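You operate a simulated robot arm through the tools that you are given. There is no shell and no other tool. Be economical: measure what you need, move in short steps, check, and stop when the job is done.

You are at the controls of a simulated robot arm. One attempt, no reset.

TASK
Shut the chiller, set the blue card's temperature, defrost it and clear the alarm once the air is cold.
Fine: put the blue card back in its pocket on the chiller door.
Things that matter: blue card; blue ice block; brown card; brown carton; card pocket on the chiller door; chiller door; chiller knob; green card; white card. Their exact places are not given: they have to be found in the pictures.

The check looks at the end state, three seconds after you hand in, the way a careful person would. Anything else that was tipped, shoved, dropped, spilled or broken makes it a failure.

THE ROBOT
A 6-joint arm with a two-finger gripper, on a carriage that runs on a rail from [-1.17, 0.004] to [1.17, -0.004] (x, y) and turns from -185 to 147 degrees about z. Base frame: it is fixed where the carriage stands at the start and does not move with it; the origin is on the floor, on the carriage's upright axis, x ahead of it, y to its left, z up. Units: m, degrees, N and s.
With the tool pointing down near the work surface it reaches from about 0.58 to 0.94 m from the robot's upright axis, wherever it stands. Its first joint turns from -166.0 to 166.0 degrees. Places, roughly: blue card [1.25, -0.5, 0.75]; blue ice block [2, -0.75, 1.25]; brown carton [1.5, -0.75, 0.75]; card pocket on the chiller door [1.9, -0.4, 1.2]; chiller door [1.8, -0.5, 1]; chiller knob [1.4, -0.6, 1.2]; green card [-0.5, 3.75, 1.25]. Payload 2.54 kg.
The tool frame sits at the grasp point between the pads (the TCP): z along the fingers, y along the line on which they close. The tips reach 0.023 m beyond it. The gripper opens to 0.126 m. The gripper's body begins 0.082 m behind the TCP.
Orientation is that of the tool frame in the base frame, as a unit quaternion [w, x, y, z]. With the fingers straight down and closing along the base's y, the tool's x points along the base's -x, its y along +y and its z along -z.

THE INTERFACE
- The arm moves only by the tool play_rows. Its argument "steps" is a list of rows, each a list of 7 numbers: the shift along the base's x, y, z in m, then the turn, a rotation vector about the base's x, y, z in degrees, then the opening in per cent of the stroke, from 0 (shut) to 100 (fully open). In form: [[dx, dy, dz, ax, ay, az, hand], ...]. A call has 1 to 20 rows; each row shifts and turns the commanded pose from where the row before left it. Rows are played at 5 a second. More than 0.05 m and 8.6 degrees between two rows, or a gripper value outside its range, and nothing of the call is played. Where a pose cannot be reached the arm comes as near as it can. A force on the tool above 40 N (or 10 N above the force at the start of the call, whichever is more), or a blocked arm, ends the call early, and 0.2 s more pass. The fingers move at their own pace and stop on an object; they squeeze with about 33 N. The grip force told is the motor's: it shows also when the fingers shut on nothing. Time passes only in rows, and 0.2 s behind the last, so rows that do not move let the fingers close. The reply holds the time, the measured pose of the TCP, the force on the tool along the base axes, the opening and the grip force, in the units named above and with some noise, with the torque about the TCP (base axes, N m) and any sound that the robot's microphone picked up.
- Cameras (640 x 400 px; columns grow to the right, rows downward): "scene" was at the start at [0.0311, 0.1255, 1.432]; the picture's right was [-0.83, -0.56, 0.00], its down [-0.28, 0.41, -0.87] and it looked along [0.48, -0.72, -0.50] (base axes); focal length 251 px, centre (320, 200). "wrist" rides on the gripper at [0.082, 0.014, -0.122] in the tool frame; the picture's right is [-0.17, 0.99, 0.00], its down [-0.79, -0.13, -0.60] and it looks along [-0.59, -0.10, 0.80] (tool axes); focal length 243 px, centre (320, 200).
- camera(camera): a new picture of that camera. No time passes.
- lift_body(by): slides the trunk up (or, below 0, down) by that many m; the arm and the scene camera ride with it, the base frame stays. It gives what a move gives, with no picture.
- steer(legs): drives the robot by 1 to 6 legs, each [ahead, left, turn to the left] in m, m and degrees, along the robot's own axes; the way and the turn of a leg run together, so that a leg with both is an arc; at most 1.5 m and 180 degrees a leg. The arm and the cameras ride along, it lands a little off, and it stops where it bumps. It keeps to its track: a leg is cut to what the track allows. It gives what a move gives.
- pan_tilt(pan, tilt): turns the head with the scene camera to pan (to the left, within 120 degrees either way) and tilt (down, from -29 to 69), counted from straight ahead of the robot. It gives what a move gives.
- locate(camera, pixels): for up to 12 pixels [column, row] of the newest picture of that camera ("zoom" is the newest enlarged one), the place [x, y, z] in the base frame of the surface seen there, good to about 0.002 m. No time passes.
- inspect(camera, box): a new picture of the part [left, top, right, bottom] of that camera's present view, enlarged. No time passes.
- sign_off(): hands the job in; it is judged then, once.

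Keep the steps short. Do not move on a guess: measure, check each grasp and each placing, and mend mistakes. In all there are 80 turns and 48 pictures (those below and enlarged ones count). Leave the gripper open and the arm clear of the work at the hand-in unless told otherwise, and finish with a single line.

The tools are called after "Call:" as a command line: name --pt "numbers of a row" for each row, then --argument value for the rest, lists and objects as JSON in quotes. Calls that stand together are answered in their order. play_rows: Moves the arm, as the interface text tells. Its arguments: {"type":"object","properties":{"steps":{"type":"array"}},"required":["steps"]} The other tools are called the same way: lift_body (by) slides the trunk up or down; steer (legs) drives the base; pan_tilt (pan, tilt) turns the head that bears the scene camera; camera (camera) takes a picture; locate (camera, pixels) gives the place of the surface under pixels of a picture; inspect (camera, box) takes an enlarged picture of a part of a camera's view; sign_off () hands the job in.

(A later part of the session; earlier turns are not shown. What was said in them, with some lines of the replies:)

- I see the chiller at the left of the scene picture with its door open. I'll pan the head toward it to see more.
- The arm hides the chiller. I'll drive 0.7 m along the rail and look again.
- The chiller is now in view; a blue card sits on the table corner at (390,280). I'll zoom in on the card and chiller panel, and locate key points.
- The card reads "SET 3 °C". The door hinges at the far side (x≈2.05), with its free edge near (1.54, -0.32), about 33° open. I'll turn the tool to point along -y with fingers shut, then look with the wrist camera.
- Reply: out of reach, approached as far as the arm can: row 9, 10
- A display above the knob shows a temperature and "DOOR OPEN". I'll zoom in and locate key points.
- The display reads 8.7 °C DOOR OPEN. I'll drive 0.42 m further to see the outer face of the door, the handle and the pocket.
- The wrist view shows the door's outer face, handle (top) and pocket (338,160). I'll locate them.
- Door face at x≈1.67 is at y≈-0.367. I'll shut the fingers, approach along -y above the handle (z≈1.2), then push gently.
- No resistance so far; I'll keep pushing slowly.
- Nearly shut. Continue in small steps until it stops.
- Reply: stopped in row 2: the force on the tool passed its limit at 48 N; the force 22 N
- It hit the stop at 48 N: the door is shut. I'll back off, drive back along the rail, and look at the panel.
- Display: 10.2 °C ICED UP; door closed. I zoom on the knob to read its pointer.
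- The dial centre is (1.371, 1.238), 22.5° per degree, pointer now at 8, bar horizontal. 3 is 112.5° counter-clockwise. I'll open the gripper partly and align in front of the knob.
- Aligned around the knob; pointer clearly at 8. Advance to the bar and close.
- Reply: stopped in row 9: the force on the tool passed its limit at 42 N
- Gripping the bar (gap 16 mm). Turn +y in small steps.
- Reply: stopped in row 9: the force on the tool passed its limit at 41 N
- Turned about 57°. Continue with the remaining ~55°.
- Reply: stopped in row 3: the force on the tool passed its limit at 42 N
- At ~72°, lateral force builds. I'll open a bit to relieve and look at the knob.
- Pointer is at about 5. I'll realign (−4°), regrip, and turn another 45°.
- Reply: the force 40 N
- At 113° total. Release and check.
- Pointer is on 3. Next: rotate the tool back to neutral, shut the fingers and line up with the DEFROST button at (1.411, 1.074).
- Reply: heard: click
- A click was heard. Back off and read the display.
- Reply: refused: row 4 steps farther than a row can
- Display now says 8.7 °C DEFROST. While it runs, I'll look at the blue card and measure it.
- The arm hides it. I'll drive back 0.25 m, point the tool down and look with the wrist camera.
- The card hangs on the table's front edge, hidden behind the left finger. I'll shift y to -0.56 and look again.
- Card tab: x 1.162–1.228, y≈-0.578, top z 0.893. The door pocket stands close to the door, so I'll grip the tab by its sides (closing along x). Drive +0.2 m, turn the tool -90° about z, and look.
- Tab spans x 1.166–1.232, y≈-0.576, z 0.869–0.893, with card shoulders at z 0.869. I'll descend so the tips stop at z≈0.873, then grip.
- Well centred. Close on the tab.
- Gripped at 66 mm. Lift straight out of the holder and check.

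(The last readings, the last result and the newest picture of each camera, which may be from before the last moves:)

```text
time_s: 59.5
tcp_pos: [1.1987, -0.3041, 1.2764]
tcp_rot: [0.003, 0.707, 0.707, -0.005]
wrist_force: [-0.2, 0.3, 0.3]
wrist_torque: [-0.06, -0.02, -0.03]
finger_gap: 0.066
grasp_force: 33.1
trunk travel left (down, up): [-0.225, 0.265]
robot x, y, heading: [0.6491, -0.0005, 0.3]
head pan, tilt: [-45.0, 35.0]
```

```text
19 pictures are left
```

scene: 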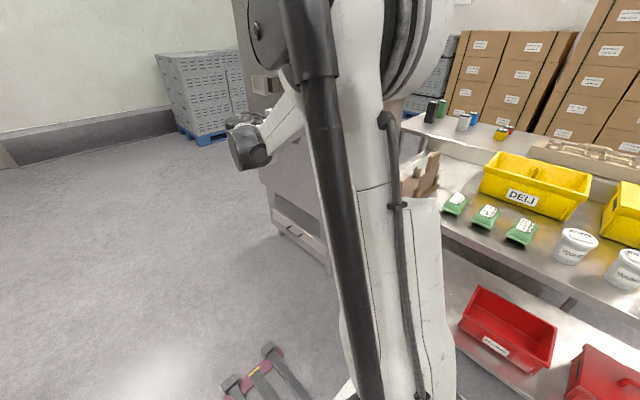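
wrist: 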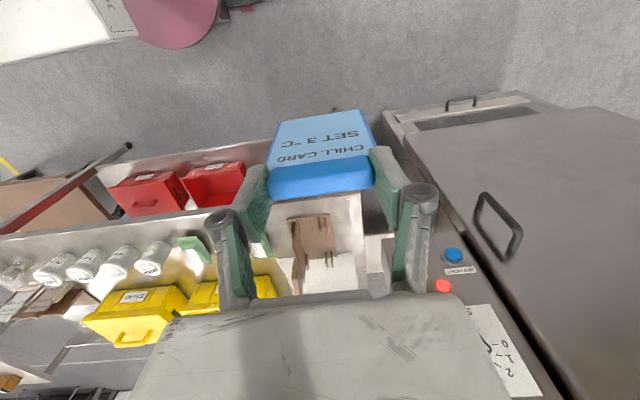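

Card is held. Drive to the door end and look at the pocket.

Call:
steer --legs '[[0.5, 0, 0]]'

Call:
camera --camera "wrist"

```text
time_s: 62.5
tcp_pos: [1.6917, -0.31, 1.2754]
tcp_rot: [0.003, 0.709, 0.705, -0.006]
wrist_force: [-0.1, 0.1, -0.2]
wrist_torque: [-0.03, -0.01, 0.02]
finger_gap: 0.0662
grasp_force: 33.1
trunk travel left (down, up): [-0.225, 0.265]
robot x, y, heading: [1.146, -0.008, -0.0]
head pan, tilt: [-45.0, 35.0]
```

```text
18 pictures are left
```

wrist: 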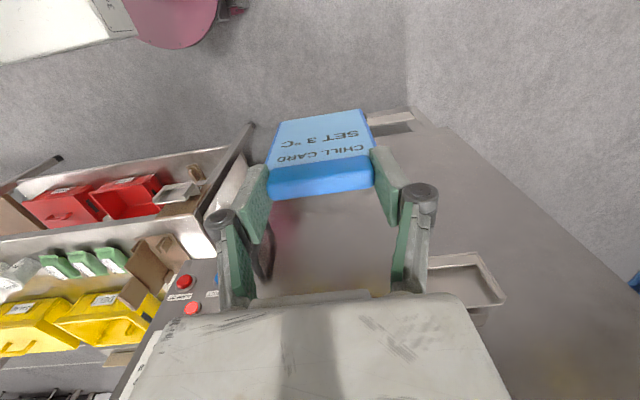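

Pocket is visible at (465,280). Zoom and locate it.

Call:
inspect --camera "wrist" --box '[415, 235, 525, 335]'

```text
4.00 times, centred on (470, 285) of wrist
```

zoom: 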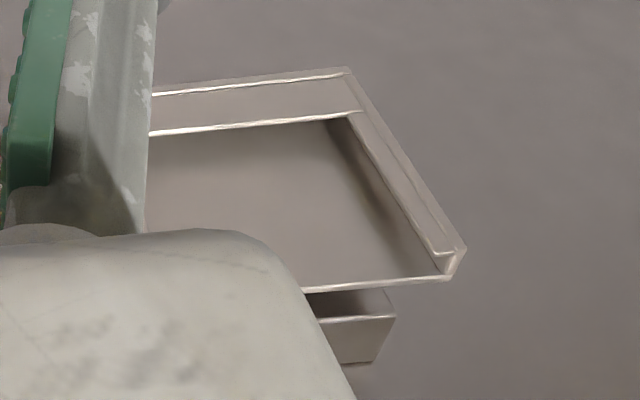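

Call:
locate --camera "zoom" --pixels '[[345, 75], [460, 250], [445, 278], [435, 255], [350, 115], [200, 90], [200, 130], [250, 200], [340, 283], [360, 340], [550, 200], [380, 200]]'

```text
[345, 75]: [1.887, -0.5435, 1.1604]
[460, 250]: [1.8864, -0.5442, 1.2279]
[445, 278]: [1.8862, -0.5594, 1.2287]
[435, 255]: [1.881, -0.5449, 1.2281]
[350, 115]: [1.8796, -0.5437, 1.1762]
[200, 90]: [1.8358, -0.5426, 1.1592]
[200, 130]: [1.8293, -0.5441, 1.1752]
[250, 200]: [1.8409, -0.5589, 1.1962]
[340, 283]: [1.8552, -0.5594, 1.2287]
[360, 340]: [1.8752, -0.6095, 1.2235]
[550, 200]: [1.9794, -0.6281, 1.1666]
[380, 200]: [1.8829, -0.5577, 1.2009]
```

Pocket: right edge x 1.887, slot y≈-0.553, top z 1.228. Before approaching I check the wrist's bulk against the door with the scene camera.

Call:
pan_tilt --pan -38 --tilt 5

Call:
camera --camera "scene"

```text
time_s: 63.4
tcp_pos: [1.6914, -0.3105, 1.2758]
tcp_rot: [0.003, 0.709, 0.705, -0.006]
wrist_force: [0.2, -0.3, 0.6]
wrist_torque: [-0.01, 0.0, 0.02]
finger_gap: 0.066
grasp_force: 33.0
trunk travel left (down, up): [-0.225, 0.265]
robot x, y, heading: [1.145, -0.0006, -0.2]
head pan, tilt: [-38.0, 5.0]
```

```text
16 pictures are left
```

scene: 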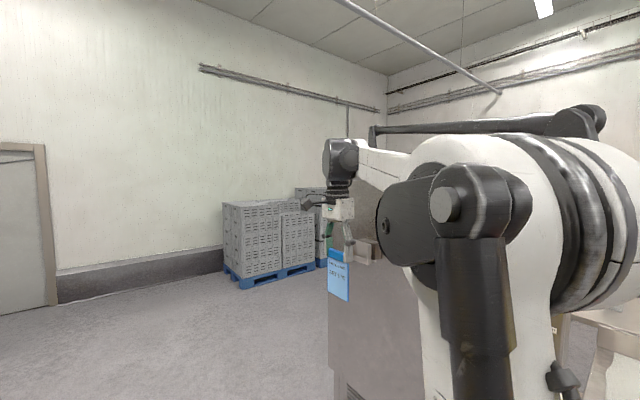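

Call:
locate --camera "scene" --pixels '[[326, 160], [345, 158], [356, 158], [340, 142], [340, 178], [340, 190], [372, 155], [366, 190], [372, 185], [395, 160]]'

```text
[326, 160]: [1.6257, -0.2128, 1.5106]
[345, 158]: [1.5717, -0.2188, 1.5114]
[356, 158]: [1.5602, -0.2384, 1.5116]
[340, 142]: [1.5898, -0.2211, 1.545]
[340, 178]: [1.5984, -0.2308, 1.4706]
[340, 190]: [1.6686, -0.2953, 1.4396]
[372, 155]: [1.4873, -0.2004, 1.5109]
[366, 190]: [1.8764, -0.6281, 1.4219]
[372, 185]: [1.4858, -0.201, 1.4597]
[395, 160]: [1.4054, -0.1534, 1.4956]
```

Wrist radius ≈0.05 m against ~0.075 m clearance: feasible. Raise to z 1.38, move over the pocket, then check.

Call:
play_rows --pt "0 0 0.035 0 0 0 44" --pt "0 0 0.035 0 0 0 44" --pt "0 0 0.035 0 0 0 44" --pt "0.035 -0.02 0 0 0 0 44" --pt "0.035 -0.03 0 0 0 0 44" --pt "0.035 -0.03 0 0 0 0 44" --pt "0.0405 -0.02 0 0 0 0 44" --pt "0 -0.03 0 0 0 0 44" --pt "0 -0.03 0 0 0 0 44" --pt "0 -0.02 0 0 0 0 44" --pt "0 -0.02 0 0 0 0 44" --pt "0 0 0 0 0 0 44"

Call:
camera --camera "wrist"

```text
time_s: 66.0
tcp_pos: [1.7735, -0.4504, 1.3217]
tcp_rot: [0.004, 0.709, 0.705, -0.006]
wrist_force: [-0.2, 0.1, 0.4]
wrist_torque: [-0.03, -0.07, 0.04]
finger_gap: 0.0663
grasp_force: 33.0
out of reach, approached as far as the arm can: row 6, 7, 8, 9, 10, 11
trunk travel left (down, up): [-0.225, 0.265]
robot x, y, heading: [1.147, -0.0055, -0.1]
head pan, tilt: [-38.0, 5.0]
```

```text
15 pictures are left
```

wrist: 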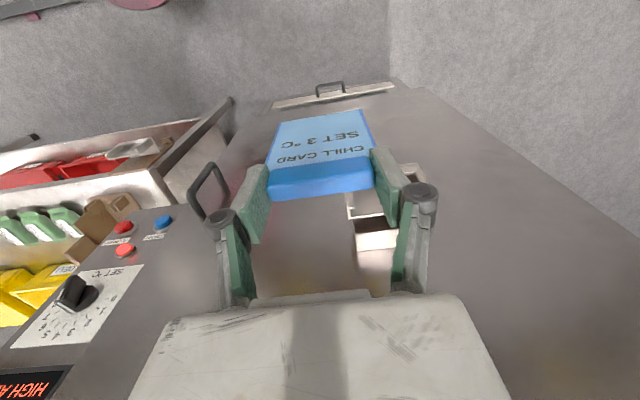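

Out of reach at that height. I'll raise the trunk 0.2 m so the arm reaches down more easily.

Call:
lift_body --by 0.2

Call:
play_rows --pt "0 0 0 0 0 0 44"

```text
time_s: 68.2
tcp_pos: [1.775, -0.4514, 1.5218]
tcp_rot: [0.004, 0.709, 0.705, -0.006]
wrist_force: [0.1, -0.6, -0.4]
wrist_torque: [0.0, 0.02, 0.0]
finger_gap: 0.0662
grasp_force: 33.3
trunk travel left (down, up): [-0.425, 0.065]
robot x, y, heading: [1.1457, -0.0028, -0.0]
head pan, tilt: [-38.0, 5.0]
```

```text
time_s: 68.6
tcp_pos: [1.7748, -0.4506, 1.5205]
tcp_rot: [0.004, 0.709, 0.705, -0.006]
wrist_force: [0.7, 0.3, 0.6]
wrist_torque: [-0.01, -0.03, 0.05]
finger_gap: 0.0662
grasp_force: 33.4
trunk travel left (down, up): [-0.425, 0.065]
robot x, y, heading: [1.1456, -0.0009, -0.1]
head pan, tilt: [-38.0, 5.0]
```

Now descend to z 1.375 and move toward the pocket, stopping short in y at -0.51.

Call:
play_rows --pt "0 0 -0.04 0 0 0 44" --pt "0 0 -0.04 0 0 0 44" --pt "0 0 -0.04 0 0 0 44" --pt "0 0 -0.0255 0 0 0 44" --pt "0.031 -0.03 0 0 0 0 44" --pt "0.031 -0.03 0 0 0 0 44" --pt "0 0 0 0 0 0 44"

Call:
camera --camera "wrist"

```text
time_s: 70.2
tcp_pos: [1.835, -0.512, 1.3756]
tcp_rot: [0.004, 0.709, 0.705, -0.006]
wrist_force: [-0.3, 0.1, -0.2]
wrist_torque: [0.0, 0.02, 0.01]
finger_gap: 0.0662
grasp_force: 32.8
trunk travel left (down, up): [-0.425, 0.065]
robot x, y, heading: [1.1444, -0.0025, -0.2]
head pan, tilt: [-38.0, 5.0]
```

```text
14 pictures are left
```

wrist: 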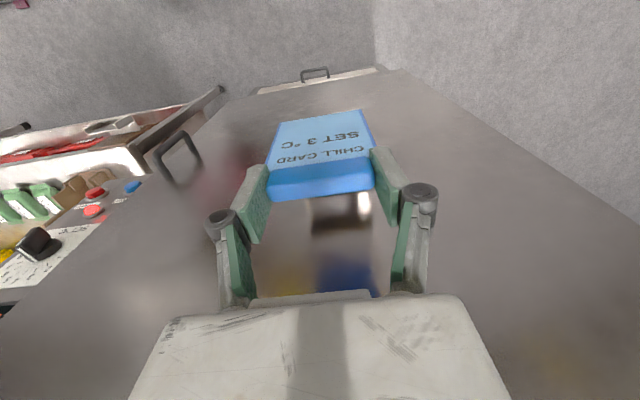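

Pocket is hidden behind the card; try the scene camera for its left edge.

Call:
pan_tilt --pan -38 --tilt 20

Call:
inspect --camera "scene" --box '[270, 120, 430, 220]'

```text
time_s: 70.9
tcp_pos: [1.8352, -0.5112, 1.3773]
tcp_rot: [0.004, 0.708, 0.706, -0.006]
wrist_force: [0.8, -0.3, -0.5]
wrist_torque: [0.01, -0.03, -0.01]
finger_gap: 0.0661
grasp_force: 32.8
trunk travel left (down, up): [-0.425, 0.065]
robot x, y, heading: [1.141, -0.0054, -0.3]
head pan, tilt: [-38.0, 20.0]
```

```text
4.00 times, centred on (350, 170) of scene
```

zoom: 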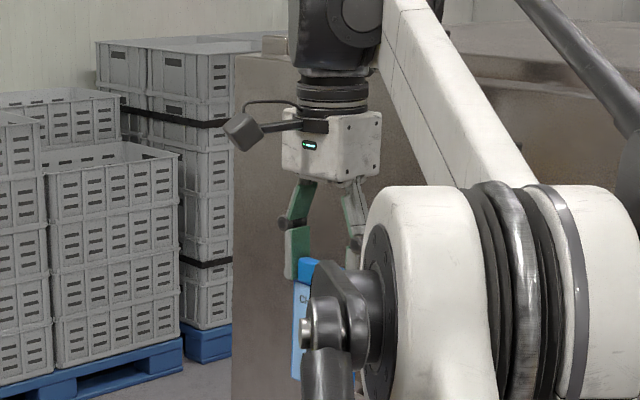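

Occluded. I'll move aside to x≈1.64 to see the whole pocket past the finger.

Call:
play_rows --pt "0 0.045 0 0 0 0 44" --pt "0 0.045 0 0 0 0 44" --pt "-0.035 0.03 0 0 0 0 44" --pt "-0.035 0.03 0 0 0 0 44" --pt "-0.035 0.03 0 0 0 0 44" --pt "-0.035 0.02 -0.02 0 0 0 44" --pt "-0.035 0 -0.03 0 0 0 44" --pt "-0.02 0 -0.04 0 0 0 44" --pt "0 0 0 0 0 0 44"

Call:
inspect --camera "wrist" --box '[400, 180, 600, 320]'

```text
time_s: 72.9
tcp_pos: [1.6396, -0.3115, 1.2852]
tcp_rot: [0.004, 0.709, 0.705, -0.007]
wrist_force: [0.7, 1.0, -0.3]
wrist_torque: [0.04, 0.04, 0.0]
finger_gap: 0.0663
grasp_force: 33.5
trunk travel left (down, up): [-0.425, 0.065]
robot x, y, heading: [1.1462, -0.007, -0.4]
head pan, tilt: [-38.0, 20.0]
```

```text
2.86 times, centred on (500, 250) of wrist
```

zoom: 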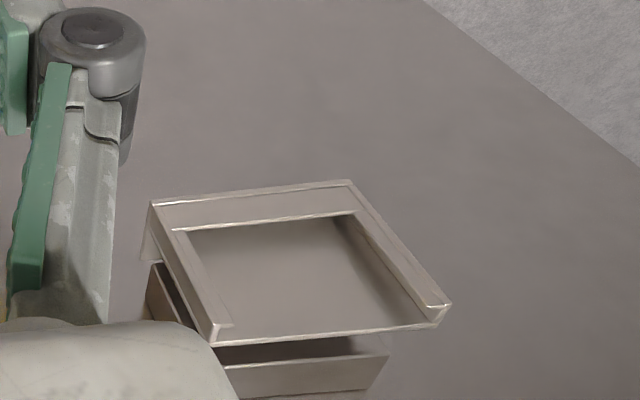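

Call:
locate --camera "zoom" --pixels '[[445, 305], [430, 325], [428, 304], [225, 326], [214, 336], [218, 344], [153, 206], [345, 184], [300, 342], [180, 240], [212, 325], [438, 320]]'

Call:
camera --camera "wrist"

```text
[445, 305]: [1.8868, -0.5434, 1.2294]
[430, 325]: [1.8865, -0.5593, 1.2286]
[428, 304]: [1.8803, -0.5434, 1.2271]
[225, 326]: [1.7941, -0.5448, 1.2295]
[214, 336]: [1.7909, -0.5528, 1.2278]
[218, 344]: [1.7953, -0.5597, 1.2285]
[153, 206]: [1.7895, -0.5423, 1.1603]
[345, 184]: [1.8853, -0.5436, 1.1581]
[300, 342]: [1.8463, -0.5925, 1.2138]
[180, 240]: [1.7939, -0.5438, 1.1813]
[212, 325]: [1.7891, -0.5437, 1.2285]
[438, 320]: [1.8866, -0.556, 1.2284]
```

```text
11 pictures are left
```

wrist: 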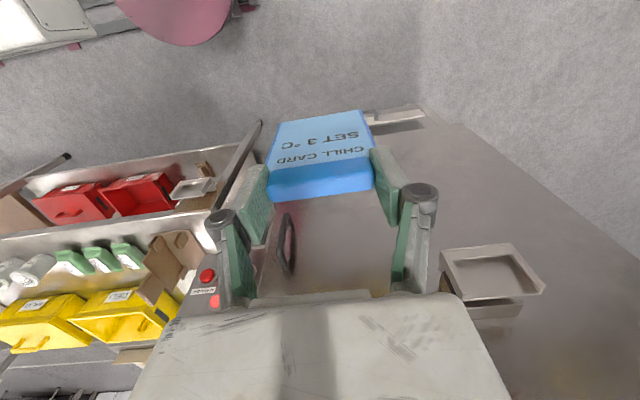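

Pocket x 1.789–1.887 (centre 1.838). Now measure the card in the hand.

Call:
locate --camera "wrist" --pixels '[[283, 125], [361, 113], [322, 118], [270, 155], [371, 143], [320, 150], [320, 170], [320, 185], [320, 192]]'

```text
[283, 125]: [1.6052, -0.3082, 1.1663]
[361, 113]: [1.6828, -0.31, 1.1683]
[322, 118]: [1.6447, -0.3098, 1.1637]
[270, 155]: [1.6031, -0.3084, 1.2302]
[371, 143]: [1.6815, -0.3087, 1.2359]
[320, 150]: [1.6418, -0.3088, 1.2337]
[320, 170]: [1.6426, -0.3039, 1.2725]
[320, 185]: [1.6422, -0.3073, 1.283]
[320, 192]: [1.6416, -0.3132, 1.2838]
```

Call:
inspect --camera "wrist" --box '[255, 95, 385, 205]'

```text
3.64 times, centred on (320, 150) of wrist
```

zoom: 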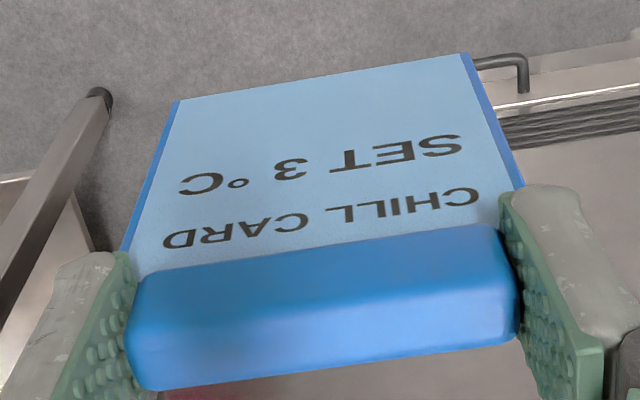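

Call:
locate --camera "zoom" --pixels '[[174, 104], [466, 56], [148, 180], [494, 123], [177, 104], [463, 58], [135, 300], [508, 260], [150, 185], [490, 125], [320, 84], [325, 330]]'

```text
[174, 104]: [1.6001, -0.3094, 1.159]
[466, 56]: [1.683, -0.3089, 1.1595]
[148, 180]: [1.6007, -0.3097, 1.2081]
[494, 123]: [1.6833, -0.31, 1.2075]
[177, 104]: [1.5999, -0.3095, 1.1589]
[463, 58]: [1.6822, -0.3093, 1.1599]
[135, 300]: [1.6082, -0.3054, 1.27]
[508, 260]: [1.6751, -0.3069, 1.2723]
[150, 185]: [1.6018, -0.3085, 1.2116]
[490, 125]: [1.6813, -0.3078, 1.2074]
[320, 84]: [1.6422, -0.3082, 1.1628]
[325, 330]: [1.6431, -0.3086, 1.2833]
```

Card in hand: x centre 1.6415, front face y -0.309, bottom z 1.158. Required shift: +0.1965 x, -0.2423 y; hover at +0.095 z first.

Call:
play_rows --pt "0 0 0.045 0 0 0 44" --pt "0 0 0.05 0 0 0 44" --pt "0.0365 -0.02 0 0 0 0 44" --pt "0.04 -0.02 0 0 0 0 44" --pt "0.04 -0.02 0 0 0 0 44" --pt "0.04 -0.02 0 0 0 0 44" --pt "0.04 -0.02 0 0 0 0 44" --pt "0 -0.04 0 0 0 0 44" --pt "0 -0.04 0 0 0 0 44" --pt "0 -0.03 0 0 0 0 44" --pt "0 -0.02 0 0 0 0 44" --pt "0 -0.0123 0 0 0 0 44" --pt "0 0 0 0 0 0 44" --pt "0 0 0 0 0 0 44"

Call:
inspect --camera "wrist" --box '[240, 60, 400, 210]'

```text
time_s: 75.9
tcp_pos: [1.8326, -0.55, 1.3781]
tcp_rot: [0.003, 0.71, 0.704, -0.006]
wrist_force: [-0.5, 0.0, -1.3]
wrist_torque: [0.01, 0.05, 0.0]
finger_gap: 0.0664
grasp_force: 33.1
out of reach, approached as far as the arm can: row 12
trunk travel left (down, up): [-0.425, 0.065]
robot x, y, heading: [1.1444, -0.0036, -0.1]
head pan, tilt: [-38.0, 20.0]
```

```text
2.67 times, centred on (320, 135) of wrist
```

zoom: 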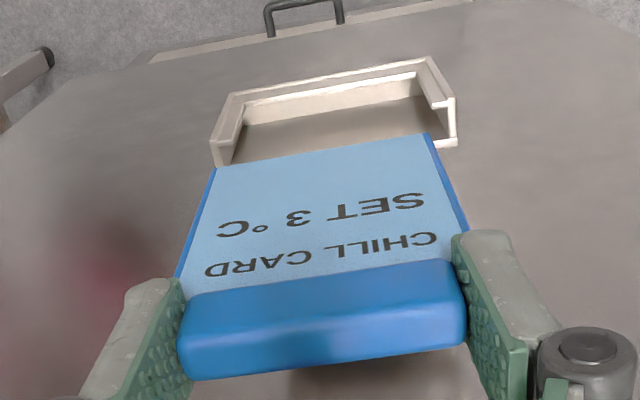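

Call:
locate --camera "zoom" --pixels '[[214, 172], [428, 138], [320, 156], [222, 140], [450, 102], [240, 95], [425, 62], [448, 143], [260, 145], [440, 103], [225, 150], [452, 120]]'

Call:
steer --legs '[[0.02, 0, 0]]'

```text
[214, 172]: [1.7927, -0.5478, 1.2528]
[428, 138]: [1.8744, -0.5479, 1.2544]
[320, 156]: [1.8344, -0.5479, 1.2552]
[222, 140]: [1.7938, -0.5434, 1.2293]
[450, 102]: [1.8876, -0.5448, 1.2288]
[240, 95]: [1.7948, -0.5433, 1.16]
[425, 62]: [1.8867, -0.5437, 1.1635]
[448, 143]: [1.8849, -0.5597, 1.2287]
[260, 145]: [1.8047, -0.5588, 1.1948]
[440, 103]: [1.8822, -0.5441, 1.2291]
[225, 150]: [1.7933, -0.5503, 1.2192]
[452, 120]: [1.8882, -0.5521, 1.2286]
```

```text
time_s: 76.7
tcp_pos: [1.8534, -0.549, 1.3769]
tcp_rot: [0.003, 0.709, 0.705, -0.006]
wrist_force: [0.3, 0.0, 0.5]
wrist_torque: [0.04, 0.03, -0.02]
finger_gap: 0.0663
grasp_force: 33.1
trunk travel left (down, up): [-0.425, 0.065]
robot x, y, heading: [1.1644, -0.0043, -0.2]
head pan, tilt: [-38.0, 20.0]
```

Card centre was 1.8337 with front face y -0.5478 before the drive; correct by dx -0.016, dy -0.0037 and verify.

Call:
play_rows --pt "-0.008 0 0 0 0 0 44" --pt "-0.008 -0.0037 0 0 0 0 44" --pt "0 0 0 0 0 0 44" --pt "0 0 0 0 0 0 44"

Call:
inspect --camera "wrist" --box '[240, 60, 400, 210]'

Call:
locate --camera "zoom" --pixels '[[214, 172], [428, 138], [320, 158], [222, 142], [450, 102], [190, 250], [455, 210], [320, 240]]'

```text
time_s: 77.7
tcp_pos: [1.8364, -0.5528, 1.377]
tcp_rot: [0.004, 0.709, 0.705, -0.007]
wrist_force: [-0.1, -0.3, 0.0]
wrist_torque: [-0.02, 0.02, -0.03]
finger_gap: 0.0661
grasp_force: 32.4
trunk travel left (down, up): [-0.425, 0.065]
robot x, y, heading: [1.1621, -0.0009, -0.2]
head pan, tilt: [-38.0, 20.0]
```

```text
2.67 times, centred on (320, 135) of wrist
```

zoom: 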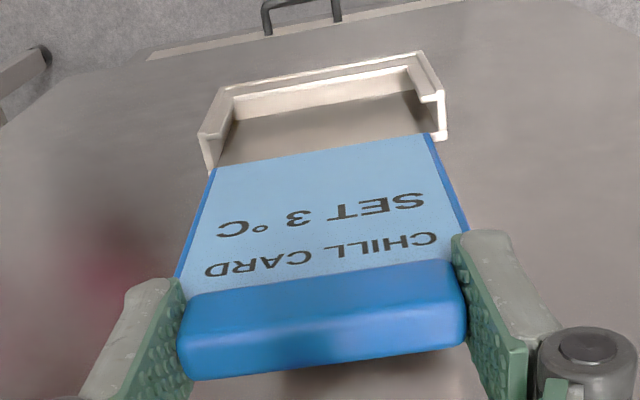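

```text
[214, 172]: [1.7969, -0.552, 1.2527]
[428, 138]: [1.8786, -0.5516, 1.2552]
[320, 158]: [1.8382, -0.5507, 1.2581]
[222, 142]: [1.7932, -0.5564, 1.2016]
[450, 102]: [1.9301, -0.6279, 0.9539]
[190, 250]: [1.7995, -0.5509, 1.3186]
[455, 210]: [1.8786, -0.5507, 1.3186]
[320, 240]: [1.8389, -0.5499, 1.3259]
```

Aligned (centre 1.838, y -0.552). Lower slowly into the pocket.

Call:
play_rows --pt "0 0 -0.012 0 0 0 44" --pt "0 0 -0.01 0 0 0 44" --pt "0 0 -0.008 0 0 0 44" --pt "0 0 -0.01 0 0 0 44" --pt "0 0 -0.012 0 0 0 44" --pt "0 0 -0.012 0 0 0 44" --pt "0 0 -0.01 0 0 0 44" --pt "0 0 -0.006 0 0 0 44"

```text
time_s: 79.5
tcp_pos: [1.8364, -0.5534, 1.297]
tcp_rot: [0.004, 0.709, 0.705, -0.007]
wrist_force: [0.0, 0.1, -0.8]
wrist_torque: [-0.02, -0.01, -0.03]
finger_gap: 0.0663
grasp_force: 32.6
trunk travel left (down, up): [-0.425, 0.065]
robot x, y, heading: [1.1658, -0.0049, -0.3]
head pan, tilt: [-38.0, 20.0]
```

Went in freely. Last millimetres down until contact, and a picture.

Call:
play_rows --pt "0 0 -0.003 0 0 0 44" --pt "0 0 -0.003 0 0 0 44" --pt "0 0 -0.002 0 0 0 44"

Call:
inspect --camera "wrist" --box '[240, 60, 400, 210]'

Call:
locate --camera "zoom" --pixels '[[320, 240], [320, 130], [205, 130], [445, 95]]'

```text
time_s: 80.3
tcp_pos: [1.8366, -0.5519, 1.2923]
tcp_rot: [0.004, 0.71, 0.704, -0.005]
wrist_force: [8.3, -3.2, 22.4]
wrist_torque: [-0.01, -0.17, -0.47]
finger_gap: 0.066
grasp_force: 33.6
trunk travel left (down, up): [-0.425, 0.065]
robot x, y, heading: [1.1624, -0.003, -0.1]
head pan, tilt: [-38.0, 20.0]
```

```text
2.67 times, centred on (320, 135) of wrist
```

zoom: 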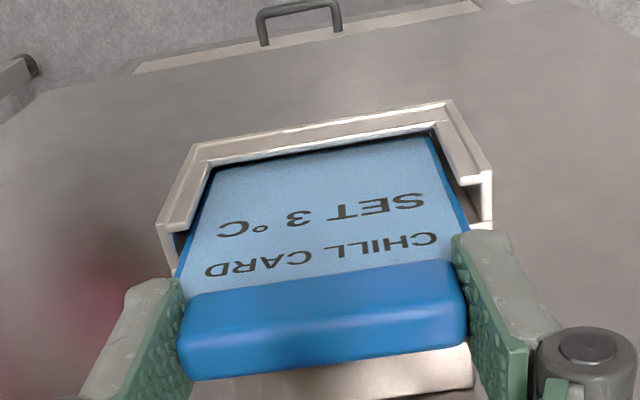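

```text
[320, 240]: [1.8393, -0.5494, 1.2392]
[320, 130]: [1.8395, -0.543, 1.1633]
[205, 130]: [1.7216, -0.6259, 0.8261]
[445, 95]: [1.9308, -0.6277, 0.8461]
```

Seated, contact felt (22 N). Open, rise, and back away toward +y; then read the display.

Call:
play_rows --pt "0 0 0.001 0 0 0 60" --pt "0 0 0 0 0 0 75" --pt "0 0 0 0 0 0 75" --pt "0 0 0.02 0 0 0 75" --pt "0 0 0.03 0 0 0 75" --pt "0 0 0.03 0 0 0 75" --pt "0 0.03 0.01 0 0 0 75" --pt "0 0.04 0 0 0 0 75" --pt "0 0.04 0 0 0 0 75" --pt "0 0.04 0 0 0 0 75" --pt "0 0.04 0 0 0 0 75" --pt "-0.03 0.03 0 0 0 0 75" --pt "-0.03 0.03 0 0 0 0 75"

Call:
camera --camera "wrist"

```text
time_s: 83.1
tcp_pos: [1.7769, -0.2993, 1.3812]
tcp_rot: [0.005, 0.709, 0.705, -0.006]
wrist_force: [0.5, 0.6, -1.0]
wrist_torque: [-0.06, -0.01, 0.0]
finger_gap: 0.0945
grasp_force: 0.0
trunk travel left (down, up): [-0.425, 0.065]
robot x, y, heading: [1.1628, -0.0043, -0.4]
head pan, tilt: [-38.0, 20.0]
```

```text
6 pictures are left
```

wrist: 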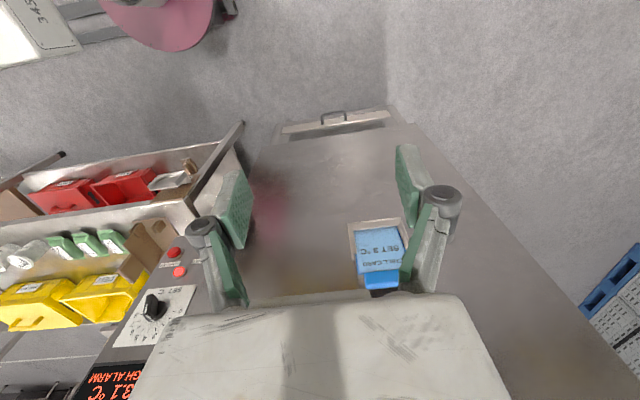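

Card sits in the pocket; display shows ~3.1 °C HIGH ALARM. Lower the trunk back, drive to the panel, and turn the tool to face it.

Call:
lift_body --by -0.2

Call:
steer --legs '[[-0.46, 0, 0]]'

Call:
play_rows --pt "0 0 0 -8.5 0 0 0" --pt "0 0 0 -8.5 0 0 0" --pt "0 0 0 -8.5 0 0 0" --pt "0 0 0 -8.5 0 0 0" --pt "0 0 0 -8.5 0 0 0" --pt "0 0 0 -8.5 0 0 0" --pt "0 0 0 -8.5 0 0 0" --pt "0 0 0 -8.5 0 0 0" --pt "0 0 0 -8.5 0 0 0" --pt "0 0 0 -8.5 0 0 0" --pt "0 0 0 -5 0 0 0" --pt "0 0 0 0 0 0 0"

```text
time_s: 85.3
tcp_pos: [1.7775, -0.3007, 1.1798]
tcp_rot: [0.003, 0.709, 0.705, -0.006]
wrist_force: [0.1, -0.8, 0.3]
wrist_torque: [-0.01, 0.03, 0.01]
finger_gap: 0.0944
grasp_force: 0.0
trunk travel left (down, up): [-0.225, 0.265]
robot x, y, heading: [1.1667, -0.0053, 0.1]
head pan, tilt: [-38.0, 20.0]
```

```text
time_s: 88.1
tcp_pos: [1.318, -0.299, 1.181]
tcp_rot: [0.004, 0.708, 0.706, -0.006]
wrist_force: [0.0, -0.3, -0.7]
wrist_torque: [0.01, 0.09, 0.01]
finger_gap: 0.0945
grasp_force: 0.1
trunk travel left (down, up): [-0.225, 0.265]
robot x, y, heading: [0.7038, -0.0057, -0.1]
head pan, tilt: [-38.0, 20.0]
```

```text
time_s: 90.7
tcp_pos: [1.3179, -0.2986, 1.1808]
tcp_rot: [0.504, 0.498, 0.495, -0.503]
wrist_force: [0.3, 0.2, -0.3]
wrist_torque: [0.0, -0.01, -0.04]
finger_gap: 0.0001
grasp_force: 28.8
trunk travel left (down, up): [-0.225, 0.265]
robot x, y, heading: [0.7031, -0.0037, -0.1]
head pan, tilt: [-38.0, 20.0]
```

Call:
play_rows --pt "0.0045 -0.03 -0.03 0 0 0 0" --pt "0 -0.03 -0.03 0 0 0 0" --pt "0 -0.03 -0.03 0 0 0 0" --pt "0 -0.03 -0.017 0 0 0 0" --pt "0 -0.03 0 0 0 0 0" --pt "0 0 0 0 0 0 0"

Call:
camera --camera "wrist"

```text
time_s: 92.1
tcp_pos: [1.3215, -0.4477, 1.0722]
tcp_rot: [0.504, 0.498, 0.495, -0.503]
wrist_force: [0.5, -0.4, -0.1]
wrist_torque: [-0.01, 0.02, 0.02]
finger_gap: 0.0001
grasp_force: 28.0
trunk travel left (down, up): [-0.225, 0.265]
robot x, y, heading: [0.6992, -0.0031, 0.2]
head pan, tilt: [-38.0, 20.0]
```

```text
5 pictures are left
```

wrist: 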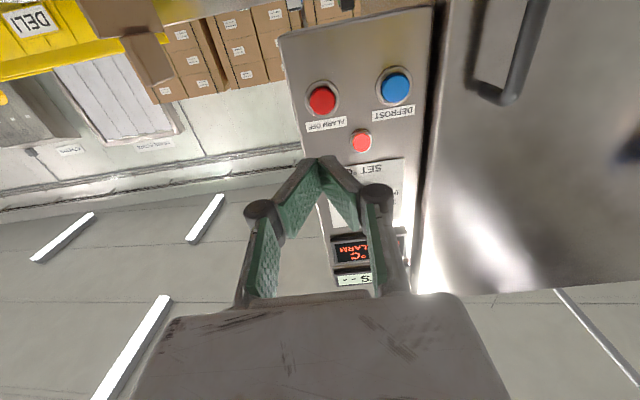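

The display shows HIGH ALARM still; temperature partly hidden. I confirm the ALARM OFF button position and wait a few seconds for the air to settle.

Call:
locate --camera "wrist" --pixels '[[322, 99], [397, 86], [361, 140]]'

Call:
play_rows --pt "0 0 0 0 0 0 0" --pt "0 0 0 0 0 0 0" --pt "0 0 0 0 0 0 0" --pt "0 0 0 0 0 0 0" --pt "0 0 0 0 0 0 0" --pt "0 0 0 0 0 0 0" --pt "0 0 0 0 0 0 0" --pt "0 0 0 0 0 0 0" --pt "0 0 0 0 0 0 0" --pt "0 0 0 0 0 0 0" --pt "0 0 0 0 0 0 0" --pt "0 0 0 0 0 0 0" --pt "0 0 0 0 0 0 0" --pt "0 0 0 0 0 0 0" --pt "0 0 0 0 0 0 0" --pt "0 0 0 0 0 0 0" --pt "0 0 0 0 0 0 0" --pt "-0.03 0.02 0 0 0 0 0" --pt "-0.03 0.02 0 0 0 0 0" --pt "0 0 0 0 0 0 0"

Call:
inspect --camera "wrist" --box '[320, 60, 480, 290]'

```text
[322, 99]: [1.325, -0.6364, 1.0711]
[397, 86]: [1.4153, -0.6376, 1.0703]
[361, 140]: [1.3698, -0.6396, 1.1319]
```

```text
time_s: 96.3
tcp_pos: [1.2608, -0.407, 1.0731]
tcp_rot: [0.503, 0.499, 0.495, -0.503]
wrist_force: [0.6, 0.1, 0.4]
wrist_torque: [0.02, 0.02, 0.01]
finger_gap: 0.0001
grasp_force: 28.5
trunk travel left (down, up): [-0.225, 0.265]
robot x, y, heading: [0.7032, -0.003, 0.2]
head pan, tilt: [-38.0, 20.0]
```

```text
1.74 times, centred on (400, 175) of wrist
```

zoom: 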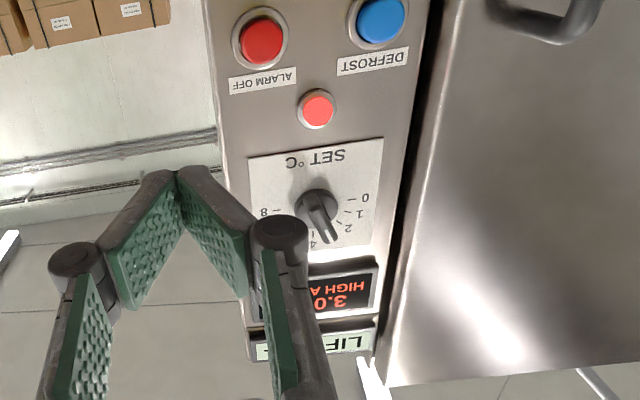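

3.0 °C with HIGH ALARM still lit: air is cold. Press ALARM OFF at (1.324, 1.072).

Call:
play_rows --pt "0.03 -0.02 0 0 0 0 0" --pt "0.0325 -0.02 -0.0005 0 0 0 0" --pt "0 -0.04 0 0 0 0 0" --pt "0 -0.04 0 0 0 0 0" --pt "0 -0.04 0 0 0 0 0" --pt "0 -0.03 0 0 0 0 0" --pt "0 -0.013 0 0 0 0 0" --pt "0 -0.005 0 0 0 0 0" --pt "0 -0.004 0 0 0 0 0" --pt "0 -0.004 0 0 0 0 0" --pt "0 -0.003 0 0 0 0 0" --pt "0 0 0 0 0 0 0"

```text
time_s: 98.8
tcp_pos: [1.3255, -0.6234, 1.0736]
tcp_rot: [0.505, 0.498, 0.495, -0.502]
wrist_force: [-6.7, 14.1, 2.4]
wrist_torque: [0.03, 0.01, -0.18]
finger_gap: 0.0062
grasp_force: 28.2
trunk travel left (down, up): [-0.225, 0.265]
robot x, y, heading: [0.7024, -0.0025, 0.1]
head pan, tilt: [-38.0, 20.0]
heard: click
stopped in row 12: the force on the tool passed its limit at 42 N (the readings are from after the stop); the commanded pose is now the measured one
```

Click heard. Back off to the side and read the lamp and display.

Call:
play_rows --pt "0 0.03 0 0 0 0 0" --pt "0 0.04 0 0 0 0 0" --pt "0 0.04 0 0 0 0 0" --pt "-0.02 0.04 0 0 0 0 0" --pt "-0.03 0.03 0 0 0 0 0" --pt "-0.04 0.02 0 0 0 0 0" --pt "-0.04 0 0 0 0 0 0" --pt "0 0 0 0 0 0 0"

Call:
inspect --camera "wrist" --box '[320, 60, 600, 290]'

```text
time_s: 100.6
tcp_pos: [1.1928, -0.4242, 1.0707]
tcp_rot: [0.505, 0.498, 0.495, -0.502]
wrist_force: [0.0, 0.3, 0.1]
wrist_torque: [-0.01, -0.03, 0.04]
finger_gap: 0.0001
grasp_force: 27.8
trunk travel left (down, up): [-0.225, 0.265]
robot x, y, heading: [0.7044, -0.006, 0.3]
head pan, tilt: [-38.0, 20.0]
```

```text
1.74 times, centred on (460, 175) of wrist
```

zoom: 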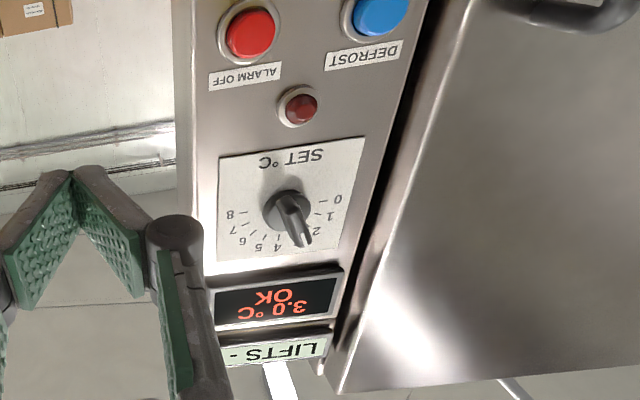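

The lamp is off and the display reads 3.0 °C OK. Retreat, open the gripper, then one last look.

Call:
play_rows --pt "0 0.04 0 0 0 0 50" --pt "0 0.04 0.02 0 0 0 100" --pt "0 0.04 0.02 0 0 0 100" --pt "0 0.04 0.02 0 0 0 100" --pt "0 0.04 0.02 0 0 0 100" --pt "0 0.04 0.02 0 0 0 100" --pt "0 0 0 0 0 0 100"

Call:
camera --camera "wrist"

```text
time_s: 102.2
tcp_pos: [1.1942, -0.1855, 1.1722]
tcp_rot: [0.505, 0.498, 0.495, -0.502]
wrist_force: [-1.1, 0.4, -0.7]
wrist_torque: [-0.04, 0.01, -0.02]
finger_gap: 0.1259
grasp_force: 0.0
trunk travel left (down, up): [-0.225, 0.265]
robot x, y, heading: [0.7034, -0.0029, 0.2]
head pan, tilt: [-38.0, 20.0]
```

```text
2 pictures are left
```

wrist: 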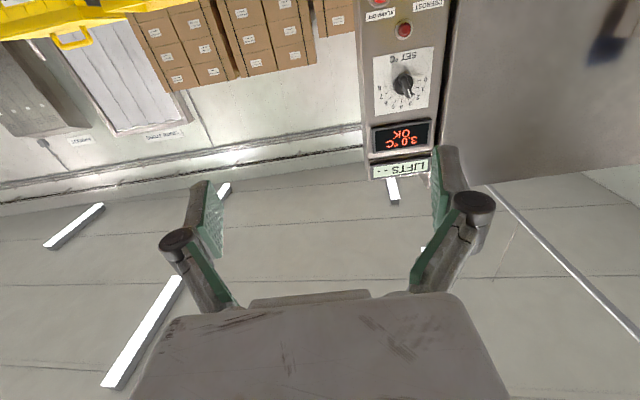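

Everything reads as wanted: the door is shut, the dial is on 3, the display shows OK, the card is in its pocket, and the gripper is open and clear. Handing in.

Call:
sign_off

```text
The job is handed in.
```

The chiller is shut and set to 3 °C, it has been defrosted, the alarm was cleared once the air read 3.0 °C (display now OK), and the blue card is in its door pocket.
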